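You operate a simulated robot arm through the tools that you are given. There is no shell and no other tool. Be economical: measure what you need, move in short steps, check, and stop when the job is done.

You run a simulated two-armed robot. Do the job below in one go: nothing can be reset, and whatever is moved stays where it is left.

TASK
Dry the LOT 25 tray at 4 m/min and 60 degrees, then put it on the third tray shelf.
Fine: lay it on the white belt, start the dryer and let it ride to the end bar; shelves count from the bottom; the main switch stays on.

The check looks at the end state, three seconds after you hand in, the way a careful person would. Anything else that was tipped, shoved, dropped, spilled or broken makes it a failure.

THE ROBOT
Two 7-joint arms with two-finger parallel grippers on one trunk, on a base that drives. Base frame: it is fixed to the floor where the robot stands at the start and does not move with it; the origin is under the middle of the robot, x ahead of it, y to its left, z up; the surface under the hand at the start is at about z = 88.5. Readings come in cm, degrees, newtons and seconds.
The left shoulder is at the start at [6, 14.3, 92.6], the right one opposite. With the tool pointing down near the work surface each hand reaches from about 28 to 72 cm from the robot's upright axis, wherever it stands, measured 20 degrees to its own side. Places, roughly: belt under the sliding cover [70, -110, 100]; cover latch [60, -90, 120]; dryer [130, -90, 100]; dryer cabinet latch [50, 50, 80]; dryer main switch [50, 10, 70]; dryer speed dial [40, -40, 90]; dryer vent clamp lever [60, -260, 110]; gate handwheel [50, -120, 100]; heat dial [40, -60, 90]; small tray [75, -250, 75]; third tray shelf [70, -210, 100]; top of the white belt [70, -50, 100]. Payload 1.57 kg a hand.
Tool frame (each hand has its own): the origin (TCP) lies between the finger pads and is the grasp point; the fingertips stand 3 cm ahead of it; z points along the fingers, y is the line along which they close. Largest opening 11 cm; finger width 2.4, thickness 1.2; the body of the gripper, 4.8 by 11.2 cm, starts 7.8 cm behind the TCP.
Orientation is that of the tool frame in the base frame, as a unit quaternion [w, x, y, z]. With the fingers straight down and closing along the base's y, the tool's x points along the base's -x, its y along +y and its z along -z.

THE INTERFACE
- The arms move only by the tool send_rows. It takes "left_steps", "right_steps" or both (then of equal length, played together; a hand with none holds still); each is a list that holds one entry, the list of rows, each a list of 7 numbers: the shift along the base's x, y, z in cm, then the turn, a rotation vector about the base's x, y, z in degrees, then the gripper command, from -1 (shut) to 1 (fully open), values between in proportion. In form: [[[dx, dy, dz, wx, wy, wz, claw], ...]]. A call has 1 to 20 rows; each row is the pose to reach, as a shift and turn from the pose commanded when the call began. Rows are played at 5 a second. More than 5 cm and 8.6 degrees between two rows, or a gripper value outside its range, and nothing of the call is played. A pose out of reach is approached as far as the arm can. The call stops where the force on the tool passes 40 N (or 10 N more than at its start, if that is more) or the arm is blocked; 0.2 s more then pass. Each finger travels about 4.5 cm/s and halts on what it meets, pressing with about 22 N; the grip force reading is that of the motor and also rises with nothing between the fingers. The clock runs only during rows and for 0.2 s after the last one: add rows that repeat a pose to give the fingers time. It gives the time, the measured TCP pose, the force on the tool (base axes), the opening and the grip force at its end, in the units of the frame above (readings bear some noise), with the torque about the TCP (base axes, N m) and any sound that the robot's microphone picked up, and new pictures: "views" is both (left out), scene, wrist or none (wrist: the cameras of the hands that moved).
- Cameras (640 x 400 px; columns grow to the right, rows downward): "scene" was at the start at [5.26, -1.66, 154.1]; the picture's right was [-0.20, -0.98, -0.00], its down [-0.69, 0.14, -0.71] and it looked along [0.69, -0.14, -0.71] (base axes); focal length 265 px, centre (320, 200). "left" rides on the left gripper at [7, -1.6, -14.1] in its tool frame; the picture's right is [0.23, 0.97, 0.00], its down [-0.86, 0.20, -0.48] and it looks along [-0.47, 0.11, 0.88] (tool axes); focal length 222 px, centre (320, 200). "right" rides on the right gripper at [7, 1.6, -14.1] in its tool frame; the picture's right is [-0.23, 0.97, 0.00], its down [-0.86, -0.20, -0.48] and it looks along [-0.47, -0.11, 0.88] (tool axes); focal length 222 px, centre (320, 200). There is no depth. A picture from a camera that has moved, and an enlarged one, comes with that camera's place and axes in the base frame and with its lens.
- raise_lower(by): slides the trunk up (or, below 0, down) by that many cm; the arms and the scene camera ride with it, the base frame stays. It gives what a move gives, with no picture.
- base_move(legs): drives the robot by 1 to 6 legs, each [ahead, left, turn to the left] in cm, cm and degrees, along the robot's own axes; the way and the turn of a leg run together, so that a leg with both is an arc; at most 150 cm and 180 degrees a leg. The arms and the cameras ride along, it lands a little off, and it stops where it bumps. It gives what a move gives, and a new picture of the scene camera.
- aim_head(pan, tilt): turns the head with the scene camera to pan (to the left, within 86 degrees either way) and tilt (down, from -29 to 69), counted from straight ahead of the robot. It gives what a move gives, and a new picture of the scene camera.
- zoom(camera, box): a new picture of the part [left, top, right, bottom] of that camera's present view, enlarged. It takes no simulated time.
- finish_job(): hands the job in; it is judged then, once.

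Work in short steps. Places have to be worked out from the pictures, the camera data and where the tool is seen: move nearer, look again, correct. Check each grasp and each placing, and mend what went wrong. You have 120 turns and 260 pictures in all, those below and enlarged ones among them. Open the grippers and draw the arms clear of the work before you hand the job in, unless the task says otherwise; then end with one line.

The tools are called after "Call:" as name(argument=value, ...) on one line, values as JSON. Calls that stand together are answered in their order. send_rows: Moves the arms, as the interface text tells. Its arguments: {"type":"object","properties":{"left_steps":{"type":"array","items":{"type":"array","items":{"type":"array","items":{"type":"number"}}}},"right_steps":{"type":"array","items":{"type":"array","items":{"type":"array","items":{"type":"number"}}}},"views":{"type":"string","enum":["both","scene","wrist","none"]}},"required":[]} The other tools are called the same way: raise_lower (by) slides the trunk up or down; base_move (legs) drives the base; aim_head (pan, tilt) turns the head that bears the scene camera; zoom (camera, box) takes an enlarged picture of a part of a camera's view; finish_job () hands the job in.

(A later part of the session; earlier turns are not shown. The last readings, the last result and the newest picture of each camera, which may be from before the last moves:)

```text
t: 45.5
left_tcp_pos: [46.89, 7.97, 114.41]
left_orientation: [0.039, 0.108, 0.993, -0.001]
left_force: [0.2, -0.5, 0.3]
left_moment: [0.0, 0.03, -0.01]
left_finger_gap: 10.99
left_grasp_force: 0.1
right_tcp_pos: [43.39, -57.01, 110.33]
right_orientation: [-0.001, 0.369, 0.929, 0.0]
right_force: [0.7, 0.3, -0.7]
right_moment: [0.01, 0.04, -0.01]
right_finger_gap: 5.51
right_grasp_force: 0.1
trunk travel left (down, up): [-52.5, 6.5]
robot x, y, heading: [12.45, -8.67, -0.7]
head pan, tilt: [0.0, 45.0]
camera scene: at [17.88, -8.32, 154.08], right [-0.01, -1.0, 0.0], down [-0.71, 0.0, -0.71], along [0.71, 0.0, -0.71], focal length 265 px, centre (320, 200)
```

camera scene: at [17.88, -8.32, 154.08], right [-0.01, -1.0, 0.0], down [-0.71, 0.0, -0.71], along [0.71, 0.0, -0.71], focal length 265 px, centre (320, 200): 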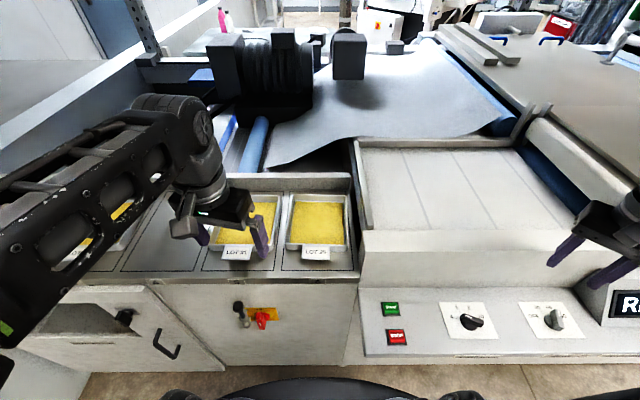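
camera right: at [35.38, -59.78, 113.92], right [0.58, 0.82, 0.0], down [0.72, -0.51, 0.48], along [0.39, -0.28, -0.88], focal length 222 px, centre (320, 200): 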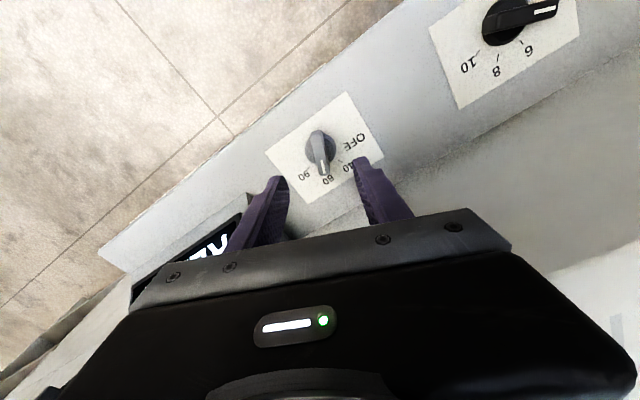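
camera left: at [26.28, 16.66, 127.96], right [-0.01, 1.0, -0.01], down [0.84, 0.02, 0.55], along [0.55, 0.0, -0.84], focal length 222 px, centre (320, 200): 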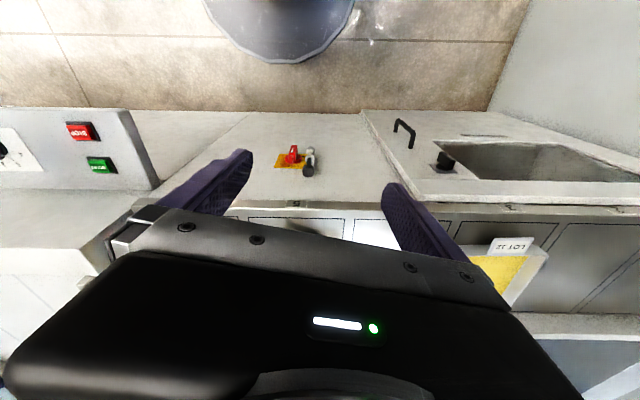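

I zoom on the tray from here to triangulate it.

Call:
zoom(camera="scene", box=[260, 160, 380, 290])

```text
3.08 times, centred on (320, 225) of scene
camera zoom: at [17.88, -8.32, 154.08], right [-0.01, -1.0, 0.0], down [-0.71, 0.0, -0.71], along [0.71, 0.0, -0.71], focal length 814 px, centre (320, 123)
```

zoom: 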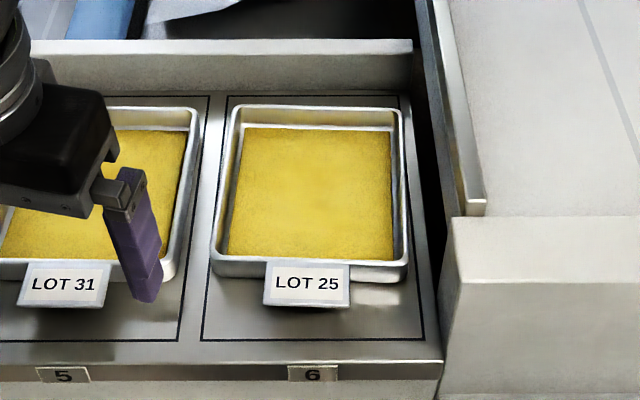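

Tray spans about x 61–81, y -17 to +1, with the rim near z = 93–94. I bring the left hand, pitched 30° forward with a narrowed gap, above the left rim.

Call:
send_rows(left_steps=[[[4.3, -1.2, -1.5, -0.7, -6.4, 3.1, 0.5], [8.6, -2.4, -3, -1.4, -12.7, 6.2, 0], [12.9, -3.6, -4.5, -2, -19, 9.3, -0.3], [17.2, -4.8, -6, -2.7, -25.4, 12.3, -0.35], [21.5, -6, -7.5, -2.7, -25.4, 12.3, -0.35], [25.5, -7.2, -9, -2.7, -25.4, 12.3, -0.35], [25.5, -7.2, -9, -2.7, -25.4, 12.3, -0.35]]])

```text
t: 47.1
left_tcp_pos: [72.18, 0.78, 105.49]
left_orientation: [0.258, -0.002, 0.966, 0.004]
left_force: [0.5, 0.9, 0.8]
left_moment: [-0.01, 0.02, -0.02]
left_finger_gap: 3.57
left_grasp_force: 0.1
right_tcp_pos: [43.29, -56.9, 110.33]
right_orientation: [0.0, 0.369, 0.929, 0.0]
right_force: [-0.3, 0.0, 0.0]
right_moment: [-0.01, -0.03, -0.01]
right_finger_gap: 5.49
right_grasp_force: 0.1
trunk travel left (down, up): [-52.5, 6.5]
robot x, y, heading: [12.1, -8.28, 0.0]
head pan, tilt: [0.0, 45.0]
camera scene: at [17.65, -8.32, 154.09], right [-0.01, -1.0, 0.0], down [-0.71, 0.0, -0.71], along [0.71, 0.0, -0.71], focal length 265 px, centre (320, 200)
camera left: at [59.13, -0.89, 114.21], right [-0.2, 0.97, -0.11], down [0.5, 0.2, 0.84], along [0.84, 0.12, -0.53], focal length 222 px, centre (320, 200)
```

scene: 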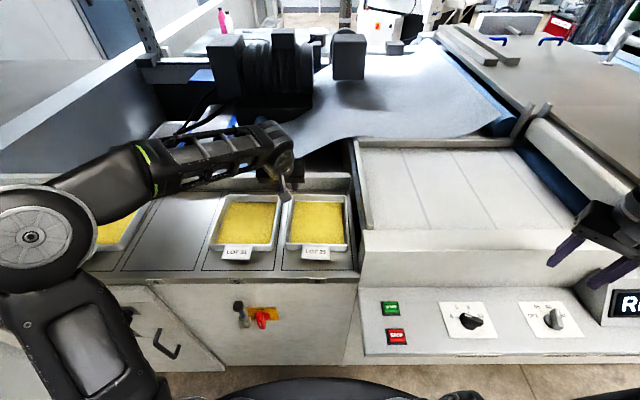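
left: 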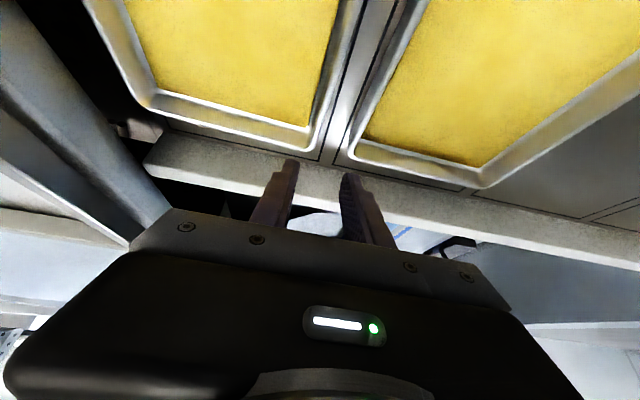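

The rim lies just under the fingers at y ≈ 0.8. I lower to about z = 98 and look again.

Call:
send_rows(left_steps=[[[1.5, 0.1, -3, 0, 0, 0, -0.35], [2.5, 0.1, -7, 0, 0, 0, -0.35], [2.5, 0.1, -7, 0, 0, 0, -0.35]]], views="wrist")

Call:
zoom(camera="scene", box=[200, 140, 360, 270])

```text
t: 47.7
left_tcp_pos: [74.92, 0.68, 100.98]
left_orientation: [0.271, 0.0, 0.963, 0.002]
left_force: [-5.8, 0.2, 13.7]
left_moment: [0.33, 0.14, 0.17]
left_finger_gap: 3.55
left_grasp_force: 0.1
right_tcp_pos: [43.25, -56.91, 110.39]
right_orientation: [0.0, 0.368, 0.93, 0.0]
right_force: [-0.8, 0.0, 0.2]
right_moment: [-0.03, 0.04, -0.02]
right_finger_gap: 5.52
right_grasp_force: 0.1
trunk travel left (down, up): [-52.5, 6.5]
robot x, y, heading: [12.06, -8.17, -0.2]
head pan, tilt: [0.0, 45.0]
stopped in row 2 (left hand): the force on the tool passed its limit at 60 N (the readings are from after the stop); the commanded pose is now the measured one
camera left: at [61.63, -0.89, 109.44], right [-0.19, 0.97, -0.12], down [0.48, 0.2, 0.86], along [0.86, 0.11, -0.5], focal length 222 px, centre (320, 200)
```

left: 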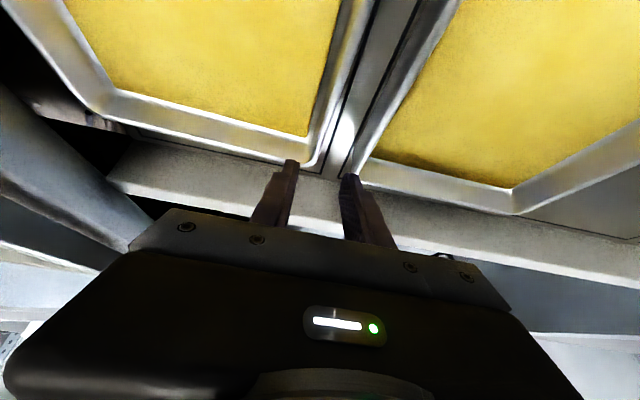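

```text
3.08 times, centred on (280, 205) of scene
camera zoom: at [17.66, -8.37, 154.1], right [0.0, -1.0, 0.0], down [-0.71, 0.0, -0.71], along [0.71, 0.0, -0.71], focal length 814 px, centre (443, 185)
```

zoom: 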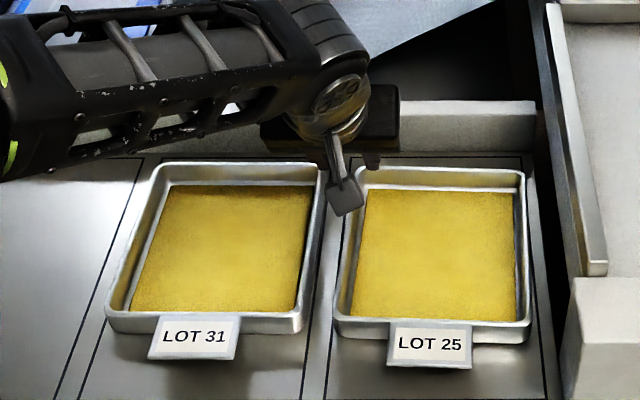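

The contact moment points to the outer fingertip touching LOT 31's back corner: both cameras show the tip right at the rim, so the rims are really near z ≈ 98. I lift straight away and check that nothing moved.

Call:
send_rows(left_steps=[[[0, -0.3, 2, 0, 0, 0, -0.45], [-2, -0.4, 5, 0, 0, 0, -0.56], [-5, -0.5, 7, 0, 0, 0, -0.56], [-5, -0.5, 7, 0, 0, 0, -0.56]]])

Call:
zoom(camera="scene", box=[200, 140, 360, 270])

```text
t: 48.7
left_tcp_pos: [69.99, 0.19, 107.9]
left_orientation: [0.268, 0.001, 0.963, 0.001]
left_force: [-0.3, 0.0, -0.5]
left_moment: [0.01, 0.0, 0.04]
left_finger_gap: 2.39
left_grasp_force: 0.0
right_tcp_pos: [43.39, -56.94, 110.37]
right_orientation: [0.0, 0.369, 0.929, 0.0]
right_force: [0.8, 0.3, 0.2]
right_moment: [-0.02, 0.02, -0.02]
right_finger_gap: 5.5
right_grasp_force: 0.1
trunk travel left (down, up): [-52.5, 6.5]
robot x, y, heading: [12.05, -8.4, -0.2]
head pan, tilt: [0.0, 45.0]
camera scene: at [17.77, -8.34, 154.08], right [0.0, -1.0, 0.0], down [-0.71, 0.0, -0.71], along [0.71, 0.0, -0.71], focal length 265 px, centre (320, 200)
camera left: at [56.75, -1.42, 116.29], right [-0.19, 0.97, -0.11], down [0.48, 0.2, 0.85], along [0.85, 0.11, -0.51], focal length 222 px, centre (320, 200)
```

scene: 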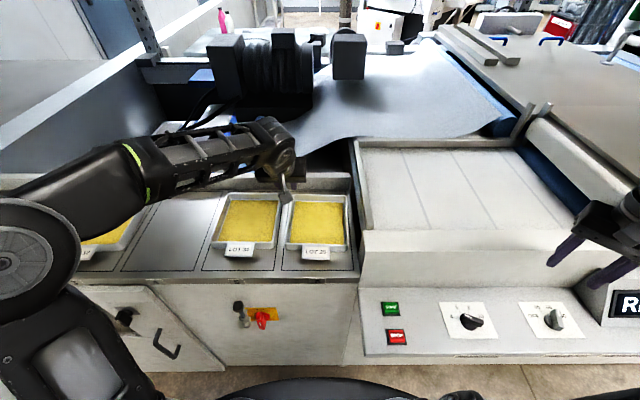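
left: 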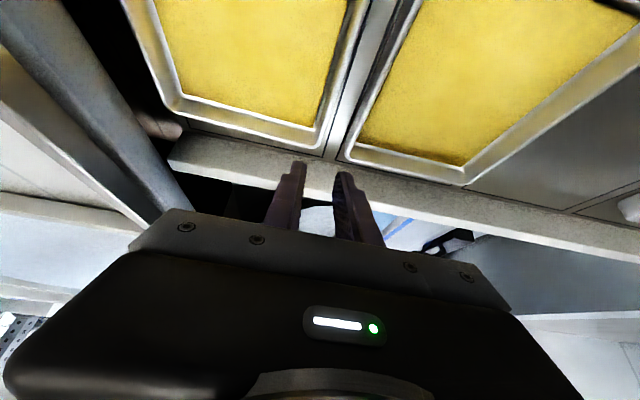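

```text
3.08 times, centred on (280, 205) of scene
camera zoom: at [17.77, -8.34, 154.08], right [0.0, -1.0, 0.0], down [-0.71, 0.0, -0.71], along [0.71, 0.0, -0.71], focal length 814 px, centre (443, 185)
```

zoom: 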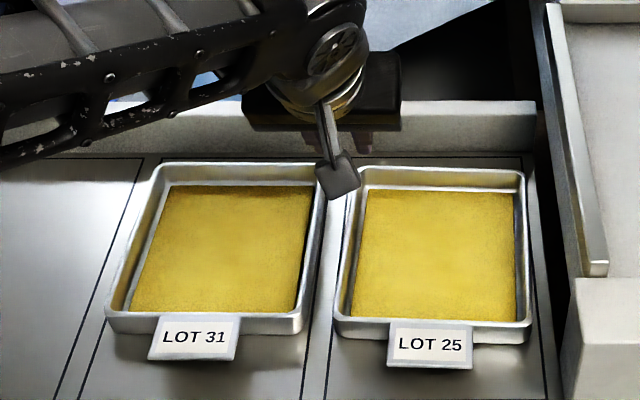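

Trays have not moved. The platform is then near z = 94 (flush with x = 51). Now the right hand: turn to yaw +90° (closing along x) while travelling in front of the ledge towards y = -13.

Call:
send_rows(right_steps=[[[0, 2, 0.5, 0, 0, 8.3, 0], [0, 5, 0.5, 0, 0, 16.6, 0], [0, 8, 0.5, 0, 0, 25, 0], [0, 11, 0.5, 0, 0, 33, 0], [0, 14, 0.5, 0, 0, 41.5, 0], [0, 17, 0.5, 0, 0, 50, 0], [0, 20, 0.5, 0, 0, 58, 0], [0, 23, 0.5, 0, 0, 66.5, 0], [0, 26, 0.5, 0, 0, 75, 0], [0, 29, 0.5, 0, 0, 83, 0], [0, 32, 0.5, 0, 0, 91.5, -0.2], [0, 35, 0.5, 0, 0, 100, -0.4], [0, 38, 0.5, 0, 0, 108, -0.5], [0, 41, 0.5, 0, 0, 116.5, -0.5], [0, 43, 0.5, 0, 0, 125, -0.5], [0, 44.2, 0.5, 0, 0, 133.3, -0.5], [3, 44.2, 0.5, 0, 0, 133.3, -0.5]]])

```text
t: 52.3
left_tcp_pos: [70.07, 0.16, 107.92]
left_orientation: [0.269, 0.001, 0.963, 0.002]
left_force: [-0.3, -0.3, -0.7]
left_moment: [0.01, 0.03, -0.02]
left_finger_gap: 2.44
left_grasp_force: 0.0
right_tcp_pos: [46.77, -12.64, 110.8]
right_orientation: [0.001, 0.708, -0.706, 0.0]
right_force: [0.0, -0.4, -0.1]
right_moment: [0.01, 0.01, 0.02]
right_finger_gap: 2.76
right_grasp_force: 0.0
trunk travel left (down, up): [-52.5, 6.5]
robot x, y, heading: [12.52, -8.27, -0.2]
head pan, tilt: [0.0, 45.0]
camera scene: at [17.84, -8.34, 154.08], right [0.0, -1.0, 0.0], down [-0.71, 0.0, -0.71], along [0.71, 0.0, -0.71], focal length 265 px, centre (320, 200)
camera right: at [45.07, -19.52, 124.98], right [-0.97, 0.22, 0.0], down [0.2, 0.86, 0.48], along [0.11, 0.47, -0.88], focal length 222 px, centre (320, 200)
```

scene: 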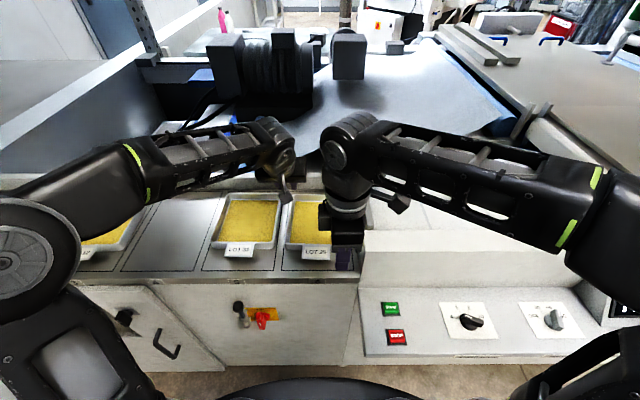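
right: 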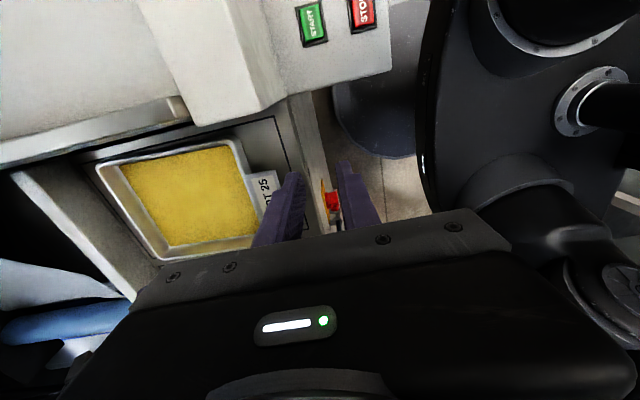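

Clear top view: the front-right rim corner is at about [57, -15.4]. I move the right hand forward to x ≈ 57 and down to z ≈ 106.

Call:
send_rows(right_steps=[[[4, 0, 0, 0, 0, 0, -0.5], [8, 0, -1, 0, 0, 0, -0.5], [10.3, 0, -4.5, 0, 0, 0, -0.5], [10.3, 0, -4.5, 0, 0, 0, -0.5]]])

Call:
zoom(camera="right", box=[140, 60, 440, 260])

```text
t: 53.3
left_tcp_pos: [69.7, 0.16, 107.85]
left_orientation: [0.269, 0.001, 0.963, 0.002]
left_force: [-0.1, 0.5, 0.2]
left_moment: [0.0, 0.0, -0.01]
left_finger_gap: 2.43
left_grasp_force: 0.1
right_tcp_pos: [56.77, -12.84, 106.6]
right_orientation: [0.001, -0.707, 0.708, 0.0]
right_force: [-0.3, -1.1, 0.6]
right_moment: [0.03, -0.02, 0.0]
right_finger_gap: 2.74
right_grasp_force: 0.0
trunk travel left (down, up): [-52.5, 6.5]
robot x, y, heading: [12.29, -8.61, -0.3]
head pan, tilt: [0.0, 45.0]
camera scene: at [17.66, -8.34, 154.09], right [0.0, -1.0, 0.0], down [-0.71, 0.0, -0.71], along [0.71, 0.0, -0.71], focal length 265 px, centre (320, 200)
camera right: at [55.08, -19.62, 120.57], right [-0.97, 0.23, 0.0], down [0.2, 0.86, 0.48], along [0.11, 0.47, -0.88], focal length 222 px, centre (320, 200)
```

scene: 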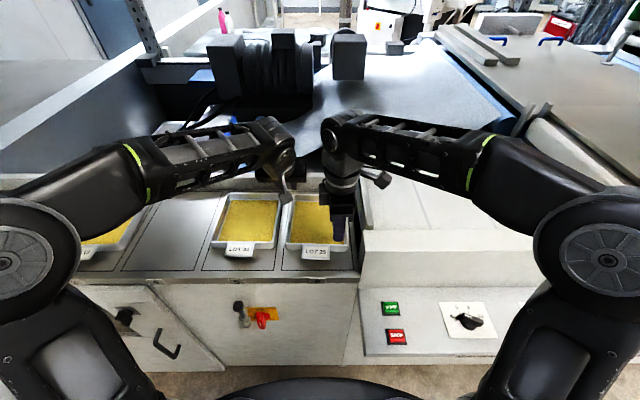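
right: 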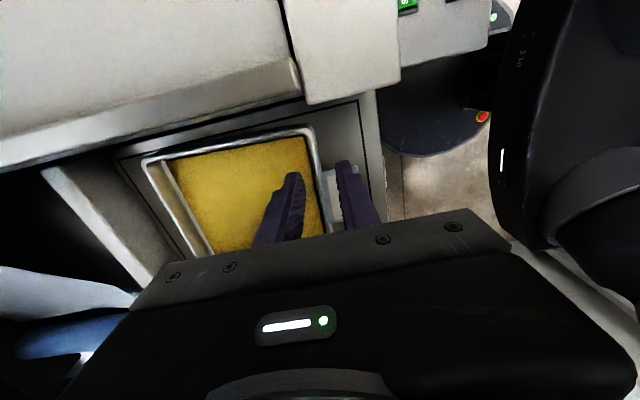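

```text
2.00 times, centred on (290, 160) of right
camera zoom: at [55.08, -19.62, 120.57], right [-0.97, 0.23, 0.0], down [0.2, 0.86, 0.48], along [0.11, 0.47, -0.88], focal length 444 px, centre (380, 280)
```

zoom: 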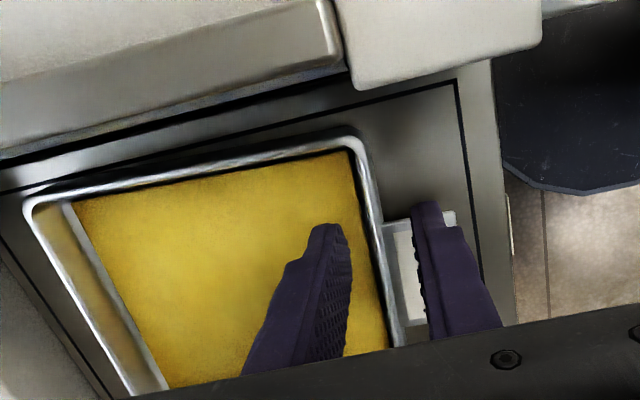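

Triangulating the two wrist views puts the rim at z ≈ 96.5 and the front rim at x ≈ 57.4. The label ends at y ≈ -9.6, so I lower the right hand at y ≈ -12.2, in small steps.

Call:
send_rows(right_steps=[[[0.6, 0.6, -2.5, 0, 0, 0, -0.5], [0.6, 0.6, -5, 0, 0, 0, -0.5], [0.6, 0.6, -6.5, 0, 0, 0, -0.5], [0.6, 0.6, -7.5, 0, 0, 0, -0.5], [0.6, 0.6, -8.2, 0, 0, 0, -0.5], [0.6, 0.6, -8.2, 0, 0, 0, -0.5]]], views="wrist")

Call:
zoom(camera="right", box=[200, 100, 420, 260])

```text
t: 54.1
left_tcp_pos: [69.76, 0.11, 107.92]
left_orientation: [0.269, 0.001, 0.963, 0.002]
left_force: [0.3, 0.5, -0.9]
left_moment: [0.02, 0.02, -0.01]
left_finger_gap: 2.44
left_grasp_force: 0.1
right_tcp_pos: [57.62, -12.05, 100.9]
right_orientation: [0.006, -0.707, 0.707, -0.004]
right_force: [-1.5, -6.0, 23.9]
right_moment: [0.1, 0.59, 0.16]
right_finger_gap: 3.01
right_grasp_force: 1.6
trunk travel left (down, up): [-52.5, 6.5]
robot x, y, heading: [12.21, -8.39, -0.2]
head pan, tilt: [0.0, 45.0]
stopped in row 4 (right hand): the force on the tool passed its limit at 47 N (the readings are from after the stop); the commanded pose is now the measured one
camera right: at [55.58, -18.97, 115.08], right [-0.97, 0.23, -0.01], down [0.19, 0.85, 0.48], along [0.12, 0.47, -0.87], focal length 222 px, centre (320, 200)
```

right: 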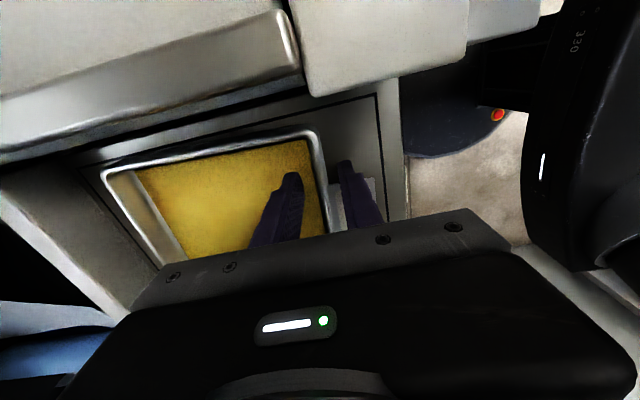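

```text
2.50 times, centred on (310, 180) of right
camera zoom: at [55.58, -18.97, 115.08], right [-0.97, 0.23, -0.01], down [0.19, 0.85, 0.48], along [0.12, 0.47, -0.87], focal length 555 px, centre (345, 250)
```

zoom: 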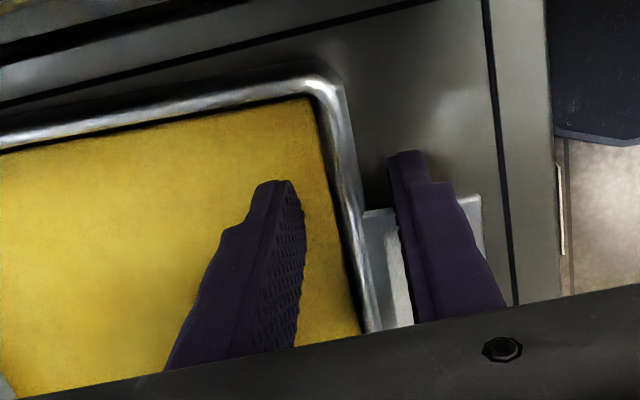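

The moment shows the outer finger landed on the label plate's edge. I lift 2 cm, shift 0.9 cm to the right away from the label, and lower again.

Call:
send_rows(right_steps=[[[0, 0, 1.5, 0, 0, 0, -0.5], [-0.2, -0.9, 2, 0, 0, 0, -0.5], [-0.2, -0.9, 0.5, 0, 0, 0, -0.5], [-0.2, -0.9, -0.5, 0, 0, 0, -0.5], [-0.2, -0.9, -1.2, 0, 0, 0, -0.5], [-0.2, -0.9, -1.7, 0, 0, 0, -0.5], [-0.2, -0.9, -1.7, 0, 0, 0, -0.5]]], views="wrist")

Call:
zoom(camera="right", box=[200, 100, 420, 260])

```text
t: 55.7
left_tcp_pos: [69.95, 0.19, 107.98]
left_orientation: [0.27, 0.001, 0.963, 0.001]
left_force: [0.7, -0.9, -0.1]
left_moment: [-0.03, 0.04, 0.01]
left_finger_gap: 2.41
left_grasp_force: 0.0
right_tcp_pos: [57.11, -12.98, 98.96]
right_orientation: [0.004, -0.707, 0.707, -0.002]
right_force: [0.2, -0.3, 0.4]
right_moment: [0.01, 0.03, 0.0]
right_finger_gap: 2.76
right_grasp_force: 0.1
trunk travel left (down, up): [-52.5, 6.5]
robot x, y, heading: [12.34, -7.72, -0.1]
head pan, tilt: [0.0, 45.0]
camera right: at [55.32, -19.88, 113.06], right [-0.97, 0.23, -0.01], down [0.2, 0.85, 0.48], along [0.12, 0.47, -0.88], focal length 222 px, centre (320, 200)
```

right: 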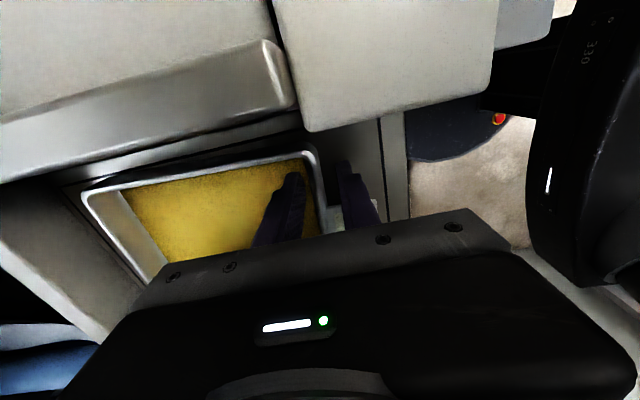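

```text
2.50 times, centred on (310, 180) of right
camera zoom: at [55.32, -19.88, 113.06], right [-0.97, 0.23, -0.01], down [0.2, 0.85, 0.48], along [0.12, 0.47, -0.88], focal length 555 px, centre (345, 250)
```

zoom: 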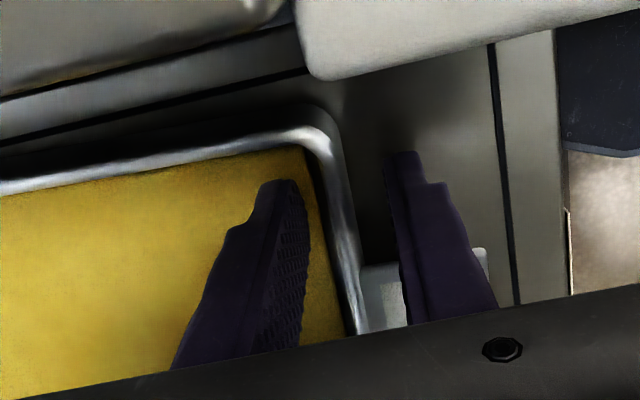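

The right fingers straddle the rim without contact. I now lower the left hand at the left rim in small steps.

Call:
send_rows(left_steps=[[[-1, 0.15, -3, 0, 0, 0, -0.56], [-1, 0.15, -6, 0, 0, 0, -0.56], [-1, 0.15, -7.5, 0, 0, 0, -0.56], [-1, 0.15, -8.4, 0, 0, 0, -0.56], [-1, 0.15, -9.2, 0, 0, 0, -0.56], [-1, 0.15, -9.2, 0, 0, 0, -0.56]]])

Call:
zoom(camera="left", box=[220, 40, 440, 240])

```text
t: 57.1
left_tcp_pos: [68.96, 0.24, 98.66]
left_orientation: [0.27, 0.001, 0.963, 0.002]
left_force: [0.0, -0.4, 0.8]
left_moment: [-0.01, 0.01, -0.01]
left_finger_gap: 2.44
left_grasp_force: 0.0
right_tcp_pos: [57.1, -13.03, 99.06]
right_orientation: [0.004, -0.707, 0.707, -0.002]
right_force: [0.2, -0.9, -0.5]
right_moment: [0.01, -0.02, 0.0]
right_finger_gap: 2.76
right_grasp_force: 0.1
trunk travel left (down, up): [-52.5, 6.5]
robot x, y, heading: [12.2, -8.39, -0.4]
head pan, tilt: [0.0, 45.0]
camera scene: at [17.72, -8.34, 154.09], right [-0.01, -1.0, 0.0], down [-0.71, 0.0, -0.71], along [0.71, 0.0, -0.71], focal length 265 px, centre (320, 200)
camera left: at [55.76, -1.26, 107.01], right [-0.19, 0.97, -0.11], down [0.48, 0.2, 0.85], along [0.85, 0.11, -0.51], focal length 222 px, centre (320, 200)
```

scene: 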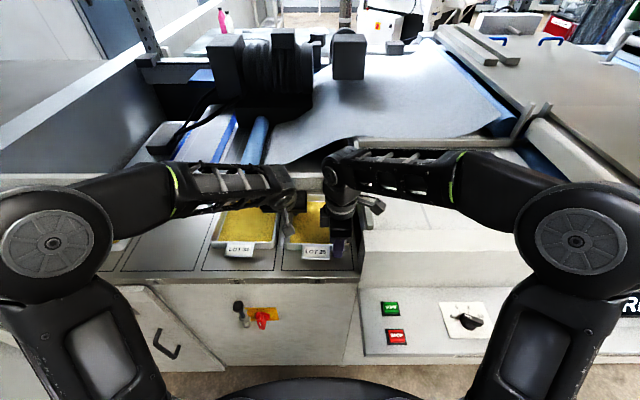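
left: 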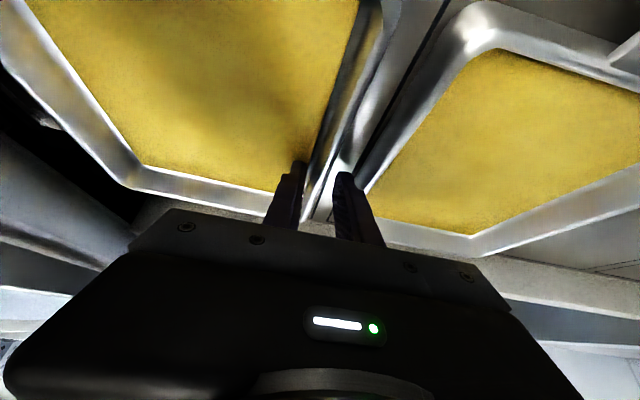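

```text
2.00 times, centred on (330, 140) of left
camera zoom: at [55.76, -1.26, 107.01], right [-0.19, 0.97, -0.11], down [0.48, 0.2, 0.85], along [0.85, 0.11, -0.51], focal length 444 px, centre (300, 320)
```

zoom: 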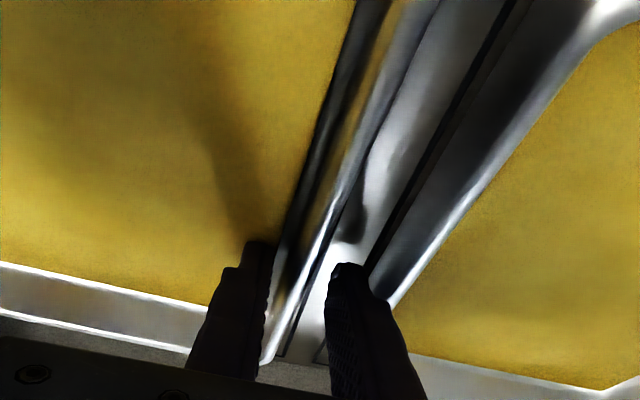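

Both pairs straddle their rims. I close both grippers together.

Call:
send_rows(left_steps=[[[0, 0, 0, 0, 0, 0, -0.75], [0, 0, 0, 0, 0, 0, -1], [0, 0, 0, 0, 0, 0, -1], [0, 0, 0, 0, 0, 0, -1], [0, 0, 0, 0, 0, 0, -1]]], right_steps=[[[0, 0, 0, 0, 0, 0, -0.75], [0, 0, 0, 0, 0, 0, -1], [0, 0, 0, 0, 0, 0, -1], [0, 0, 0, 0, 0, 0, -1], [0, 0, 0, 0, 0, 0, -1]]])

```text
t: 58.3
left_tcp_pos: [68.87, 0.19, 98.69]
left_orientation: [0.268, 0.001, 0.963, 0.002]
left_force: [-10.9, -0.1, 4.3]
left_moment: [-0.25, 0.15, -0.83]
left_finger_gap: 0.66
left_grasp_force: 21.6
right_tcp_pos: [57.15, -13.01, 99.05]
right_orientation: [0.005, -0.706, 0.708, -0.002]
right_force: [12.8, -0.3, -0.6]
right_moment: [-0.12, -0.02, -0.55]
right_finger_gap: 0.64
right_grasp_force: 22.0
trunk travel left (down, up): [-52.5, 6.5]
robot x, y, heading: [12.2, -8.15, -0.3]
head pan, tilt: [0.0, 45.0]
camera scene: at [17.72, -8.35, 154.09], right [-0.01, -1.0, 0.0], down [-0.71, 0.0, -0.71], along [0.71, 0.0, -0.71], focal length 265 px, centre (320, 200)
camera right: at [55.35, -19.9, 113.08], right [-0.97, 0.23, -0.01], down [0.2, 0.85, 0.48], along [0.12, 0.47, -0.88], focal length 222 px, centre (320, 200)
camera left: at [55.73, -1.29, 107.03], right [-0.19, 0.97, -0.11], down [0.48, 0.19, 0.85], along [0.85, 0.11, -0.51], focal length 222 px, centre (320, 200)
```

scene: 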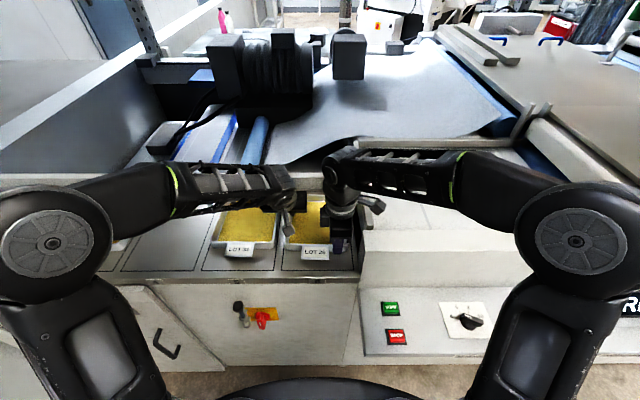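
right: 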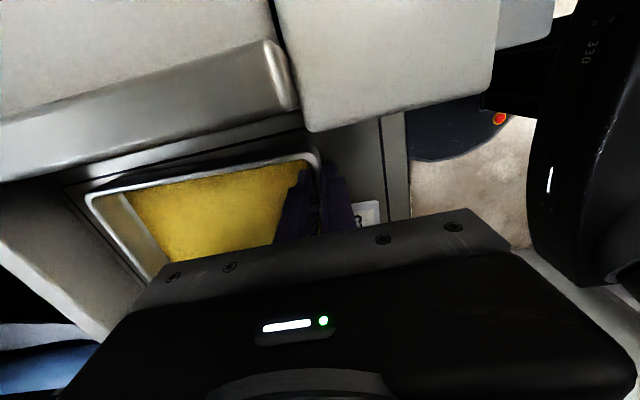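
left: 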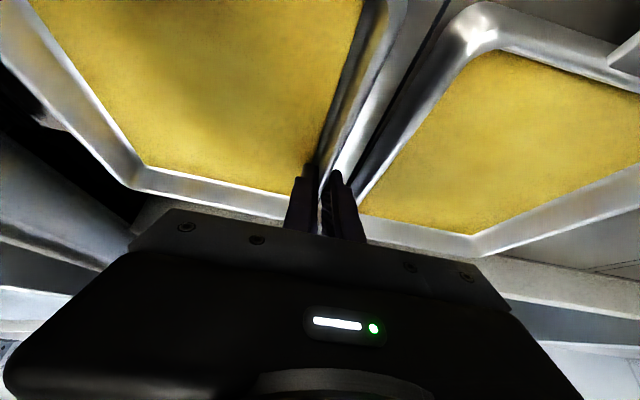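

Both hands hold the 0.65 cm rim. I lift together by 3 cm and read the weight.

Call:
send_rows(left_steps=[[[0, 0, 0.7, 0, 0, 0, -1], [0, 0, 1.5, 0, 0, 0, -1], [0, 0, 2.3, 0, 0, 0, -1], [0, 0, 3, 0, 0, 0, -1], [0, 0, 3, 0, 0, 0, -1]]], right_steps=[[[0, 0, 0.7, 0, 0, 0, -1], [0, 0, 1.5, 0, 0, 0, -1], [0, 0, 2.3, 0, 0, 0, -1], [0, 0, 3, 0, 0, 0, -1], [0, 0, 3, 0, 0, 0, -1]]])

Call:
zoom(camera="scene", box=[220, 150, 400, 270])

```text
t: 59.5
left_tcp_pos: [68.87, 0.28, 101.61]
left_orientation: [0.27, 0.001, 0.963, 0.003]
left_force: [-0.2, -0.6, -0.1]
left_moment: [0.02, -0.02, -0.02]
left_finger_gap: 0.0
left_grasp_force: 21.4
right_tcp_pos: [57.18, -12.97, 101.94]
right_orientation: [-0.004, 0.707, -0.707, 0.002]
right_force: [0.3, 1.2, 0.9]
right_moment: [0.01, 0.01, -0.02]
right_finger_gap: 0.01
right_grasp_force: 21.9
trunk travel left (down, up): [-52.5, 6.5]
robot x, y, heading: [12.14, -8.13, -0.3]
head pan, tilt: [0.0, 45.0]
camera scene: at [17.73, -8.34, 154.08], right [-0.01, -1.0, 0.0], down [-0.71, 0.0, -0.71], along [0.71, 0.0, -0.71], focal length 265 px, centre (320, 200)
camera right: at [55.33, -19.9, 116.13], right [-0.97, 0.23, -0.01], down [0.2, 0.85, 0.48], along [0.12, 0.47, -0.88], focal length 222 px, centre (320, 200)
camera left: at [55.71, -1.37, 110.06], right [-0.19, 0.97, -0.11], down [0.48, 0.2, 0.85], along [0.85, 0.11, -0.51], focal length 222 px, centre (320, 200)
```

scene: 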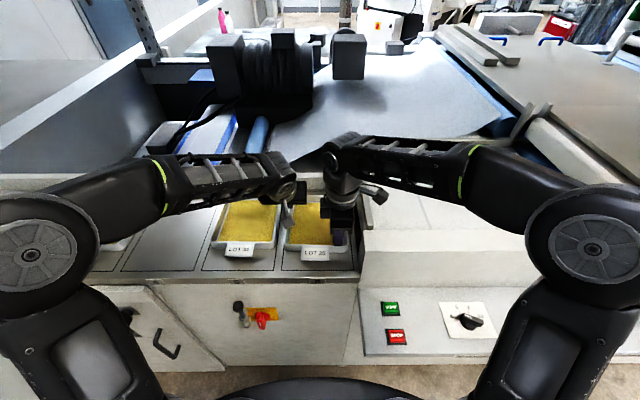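
right: 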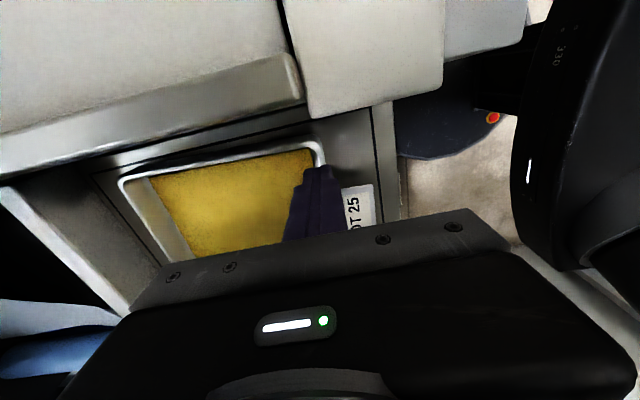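
left: 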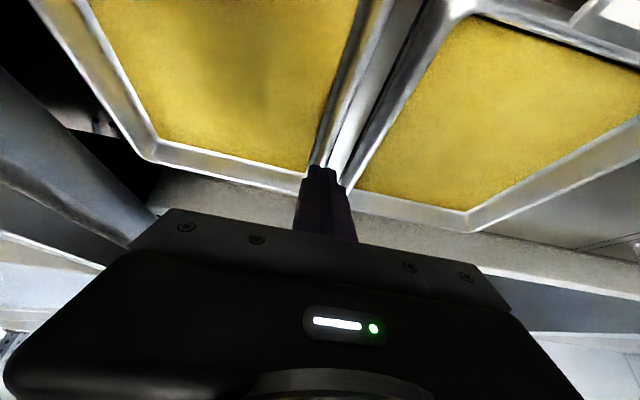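

```text
3.33 times, centred on (310, 210) of scene
camera zoom: at [17.73, -8.34, 154.08], right [-0.01, -1.0, 0.0], down [-0.71, 0.0, -0.71], along [0.71, 0.0, -0.71], focal length 882 px, centre (353, 167)
```

zoom: 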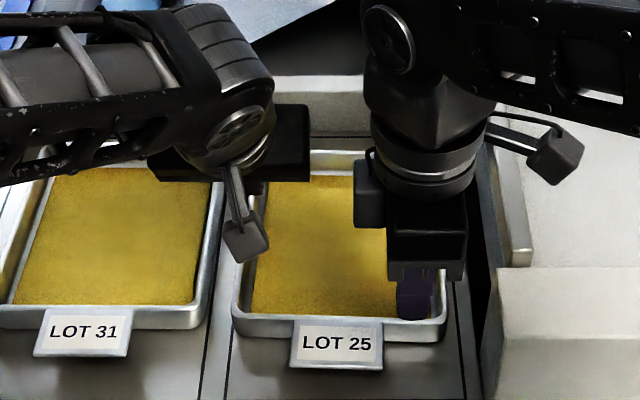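

The fingers slipped off the lip: the grip was too shallow, and the tray stayed in place. I reopen and go about 1 cm deeper, watching force.

Call:
send_rows(left_steps=[[[0, 0, 0, 0, 0, 0, -0.75], [0, 0, 0, 0, 0, 0, -0.54], [0, 0, -1.5, 0, 0, 0, -0.54], [0, 0, -2.9, 0, 0, 0, -0.54], [0, 0, -3.4, 0, 0, 0, -0.54], [0, 0, -3.7, 0, 0, 0, -0.54], [0, 0, -3.7, 0, 0, 0, -0.54]]], right_steps=[[[0, 0, 0, 0, 0, 0, -0.75], [0, 0, 0, 0, 0, 0, -0.54], [0, 0, -1.5, 0, 0, 0, -0.54], [0, 0, -2.9, 0, 0, 0, -0.54], [0, 0, -3.4, 0, 0, 0, -0.54], [0, 0, -3.7, 0, 0, 0, -0.54], [0, 0, -3.7, 0, 0, 0, -0.54]]], views="wrist")

```text
t: 61.1
left_tcp_pos: [68.86, 0.18, 98.61]
left_orientation: [0.275, 0.001, 0.961, 0.0]
left_force: [0.4, 2.2, 36.3]
left_moment: [-0.49, -0.23, 0.09]
left_finger_gap: 2.4
left_grasp_force: 0.1
right_tcp_pos: [56.93, -12.71, 98.48]
right_orientation: [-0.004, 0.707, -0.707, 0.003]
right_force: [-0.5, -0.4, 0.0]
right_moment: [0.03, 0.0, -0.01]
right_finger_gap: 2.54
right_grasp_force: 0.2
trunk travel left (down, up): [-52.5, 6.5]
robot x, y, heading: [12.42, -8.24, -0.3]
head pan, tilt: [0.0, 45.0]
camera right: at [55.13, -19.74, 112.53], right [-0.97, 0.23, -0.01], down [0.19, 0.85, 0.48], along [0.12, 0.47, -0.88], focal length 222 px, centre (320, 200)
camera left: at [55.67, -1.36, 106.81], right [-0.19, 0.97, -0.12], down [0.47, 0.2, 0.86], along [0.86, 0.11, -0.5], focal length 222 px, centre (320, 200)
```

right: 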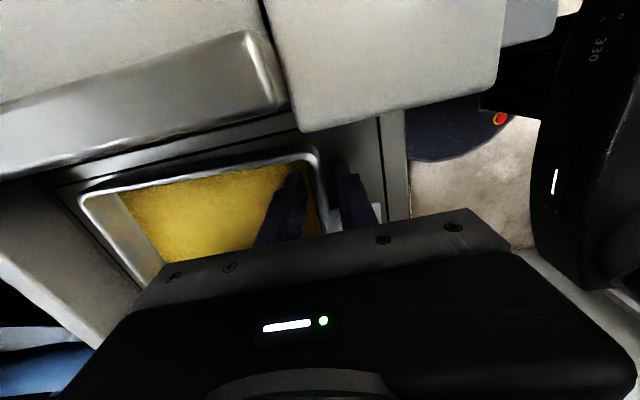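
left: 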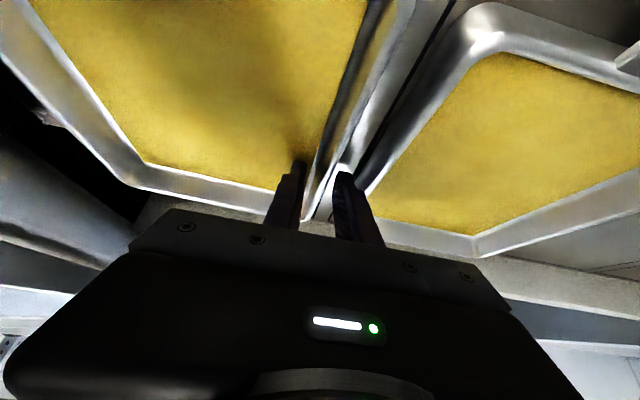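

The left inner fingertip just touched the powder surface (about z = 95.4), since the pitched finger's lower corner digs in first. I'll lift, reduce the left pitch, and lean both hands about 12° outward to match the flared walls for a deeper, flatter grip.

Call:
send_rows(left_steps=[[[0, 0.1, 1.5, 0, 0, 0, -0.54], [0, 0.2, 3, -4, 6.5, 0, -0.54], [0, 0.4, 4, -8, 13, 0, -0.54], [0, 0.6, 4, -12, 20, 0, -0.54], [0, 0.6, 4, -12, 20, 0, -0.54]]], right_steps=[[[0, -0.3, 1.5, 0, 0, 0, -0.54], [0, -0.3, 3, 0, -4, 0, -0.54], [0, -0.3, 4, 0, -8, 0, -0.54], [-0.1, -0.3, 4, 0, -12, 0, -0.54], [-0.1, -0.3, 4, 0, -12, 0, -0.54]]])

Call:
zoom(camera="left", box=[220, 40, 440, 240])

Call:
zoom(camera="right", box=[200, 100, 420, 260])

```text
t: 62.3
left_tcp_pos: [68.87, 0.89, 102.0]
left_orientation: [0.097, -0.027, 0.99, -0.099]
left_force: [0.6, -1.5, -0.3]
left_moment: [-0.02, 0.0, 0.04]
left_finger_gap: 2.55
left_grasp_force: 0.0
right_tcp_pos: [57.01, -13.25, 102.36]
right_orientation: [0.078, -0.703, 0.703, -0.077]
right_force: [-0.3, -0.8, -0.5]
right_moment: [0.03, -0.02, 0.0]
right_finger_gap: 2.52
right_grasp_force: 0.0
trunk travel left (down, up): [-52.5, 6.5]
robot x, y, heading: [12.34, -8.17, -0.6]
head pan, tilt: [0.0, 45.0]
camera scene: at [17.69, -8.35, 154.09], right [-0.01, -1.0, 0.0], down [-0.71, 0.0, -0.71], along [0.71, 0.0, -0.71], focal length 265 px, centre (320, 200)
camera right: at [52.37, -20.05, 115.85], right [-0.95, 0.23, -0.21], down [0.09, 0.85, 0.51], along [0.3, 0.47, -0.83], focal length 222 px, centre (320, 200)
camera left: at [59.44, 1.54, 114.61], right [-0.26, 0.94, -0.24], down [0.74, 0.35, 0.58], along [0.62, -0.03, -0.78], focal length 222 px, centre (320, 200)
```

scene: 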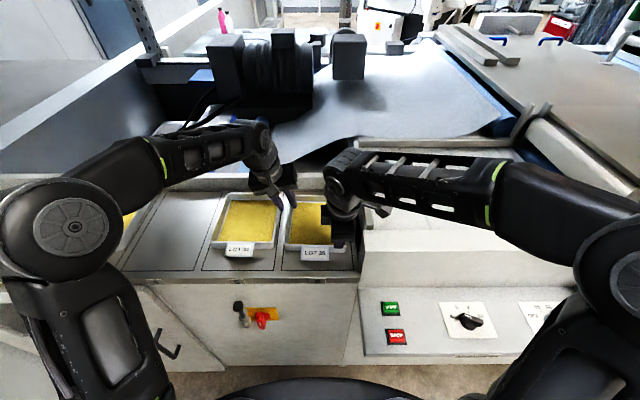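
right: 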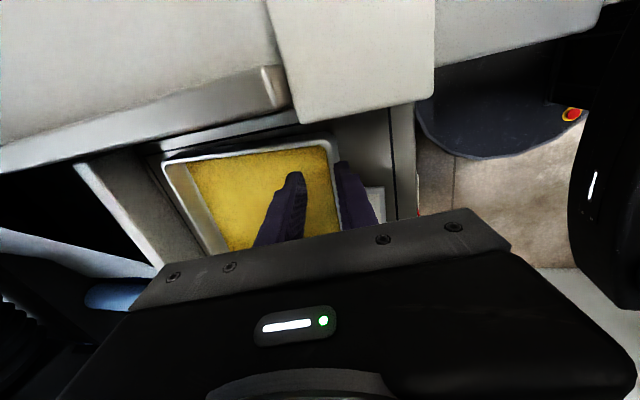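
left: 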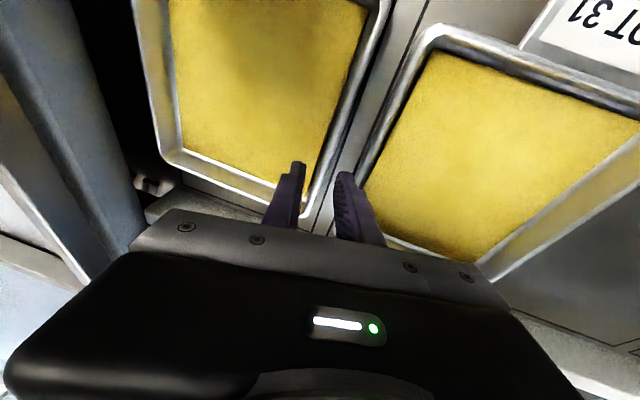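

```text
2.00 times, centred on (330, 140) of left
camera zoom: at [59.44, 1.54, 114.61], right [-0.26, 0.94, -0.24], down [0.74, 0.35, 0.58], along [0.62, -0.03, -0.78], focal length 444 px, centre (300, 320)
```

zoom: 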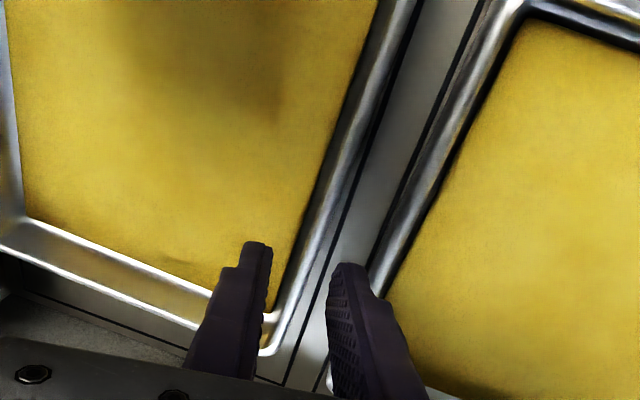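

```text
2.50 times, centred on (310, 180) of right
camera zoom: at [52.37, -20.05, 115.85], right [-0.95, 0.23, -0.21], down [0.09, 0.85, 0.51], along [0.3, 0.47, -0.83], focal length 555 px, centre (345, 250)
```

zoom: 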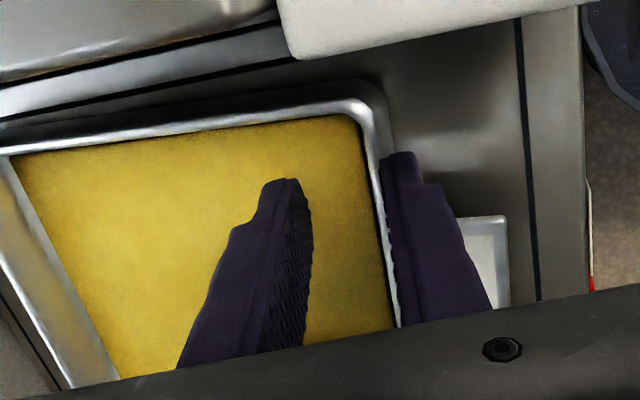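

The rim lines show the tray is yawed about -5.5°, which explains the twisting moments. I turn both hands -5.5° to match and lower them.

Call:
send_rows(left_steps=[[[0, -0.25, -0.5, 0, 0, -5.5, -0.54], [0, -0.25, -1.7, 0, 0, -5.5, -0.54], [0, -0.25, -2.6, 0, 0, -5.5, -0.54], [0, -0.25, -3.2, 0, 0, -5.5, -0.54], [0, -0.25, -3.2, 0, 0, -5.5, -0.54]]], right_steps=[[[0, 0, -0.5, 0, 0, -5.5, -0.54], [0, 0, -1.7, 0, 0, -5.5, -0.54], [0, 0, -3, 0, 0, -5.5, -0.54], [0, 0, -3.9, 0, 0, -5.5, -0.54], [0, 0, -3.9, 0, 0, -5.5, -0.54]]], views="wrist")

Call:
zoom(camera="left", box=[220, 40, 440, 240])

Call:
zoom(camera="right", box=[200, 100, 420, 260])

```text
t: 63.5
left_tcp_pos: [68.97, 0.64, 98.63]
left_orientation: [0.093, 0.021, 0.99, -0.103]
left_force: [-0.8, 0.4, 1.3]
left_moment: [-0.02, -0.02, 0.0]
left_finger_gap: 2.52
left_grasp_force: 0.2
right_tcp_pos: [57.04, -13.17, 98.47]
right_orientation: [0.074, -0.668, 0.736, -0.08]
right_force: [-0.6, -0.5, -0.3]
right_moment: [-0.02, 0.0, 0.02]
right_finger_gap: 2.55
right_grasp_force: 0.1
trunk travel left (down, up): [-52.5, 6.5]
robot x, y, heading: [11.96, -8.18, -0.4]
head pan, tilt: [0.0, 45.0]
camera right: at [51.67, -19.66, 111.93], right [-0.92, 0.32, -0.21], down [0.17, 0.84, 0.51], along [0.34, 0.44, -0.83], focal length 222 px, centre (320, 200)
camera left: at [59.54, 2.24, 111.31], right [-0.16, 0.96, -0.24], down [0.77, 0.28, 0.58], along [0.62, -0.09, -0.78], focal length 222 px, centre (320, 200)
```

right: 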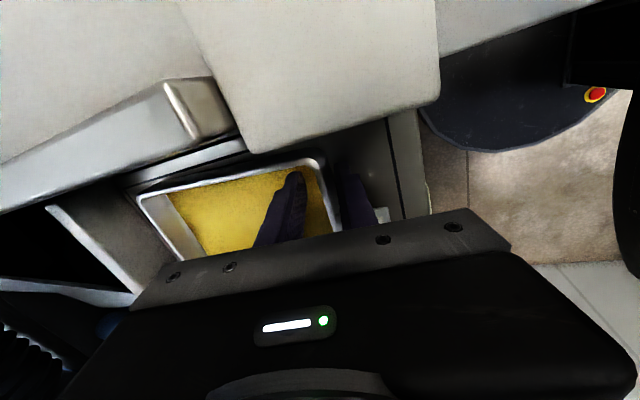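
left: 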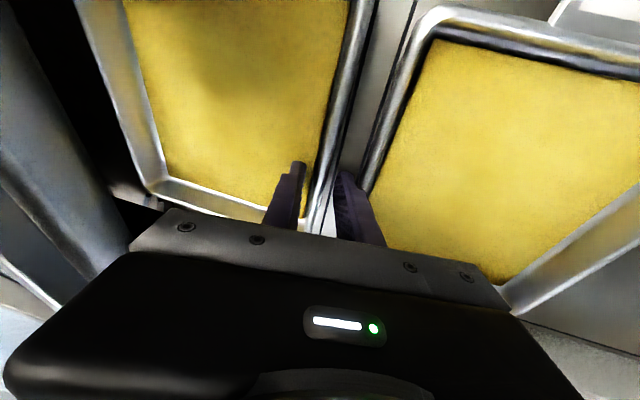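

```text
2.00 times, centred on (330, 140) of left
camera zoom: at [59.54, 2.24, 111.31], right [-0.16, 0.96, -0.24], down [0.77, 0.28, 0.58], along [0.62, -0.09, -0.78], focal length 444 px, centre (300, 320)
```

zoom: 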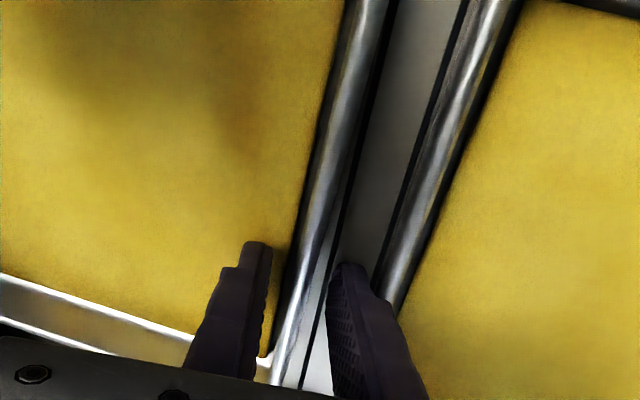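

```text
2.50 times, centred on (310, 180) of right
camera zoom: at [51.67, -19.66, 111.93], right [-0.92, 0.32, -0.21], down [0.17, 0.84, 0.51], along [0.34, 0.44, -0.83], focal length 555 px, centre (345, 250)
```

zoom: 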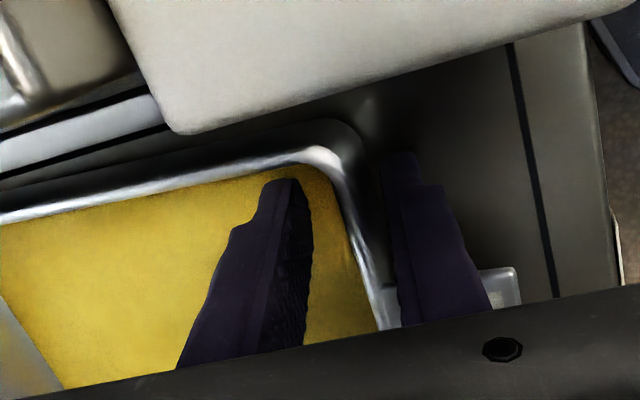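

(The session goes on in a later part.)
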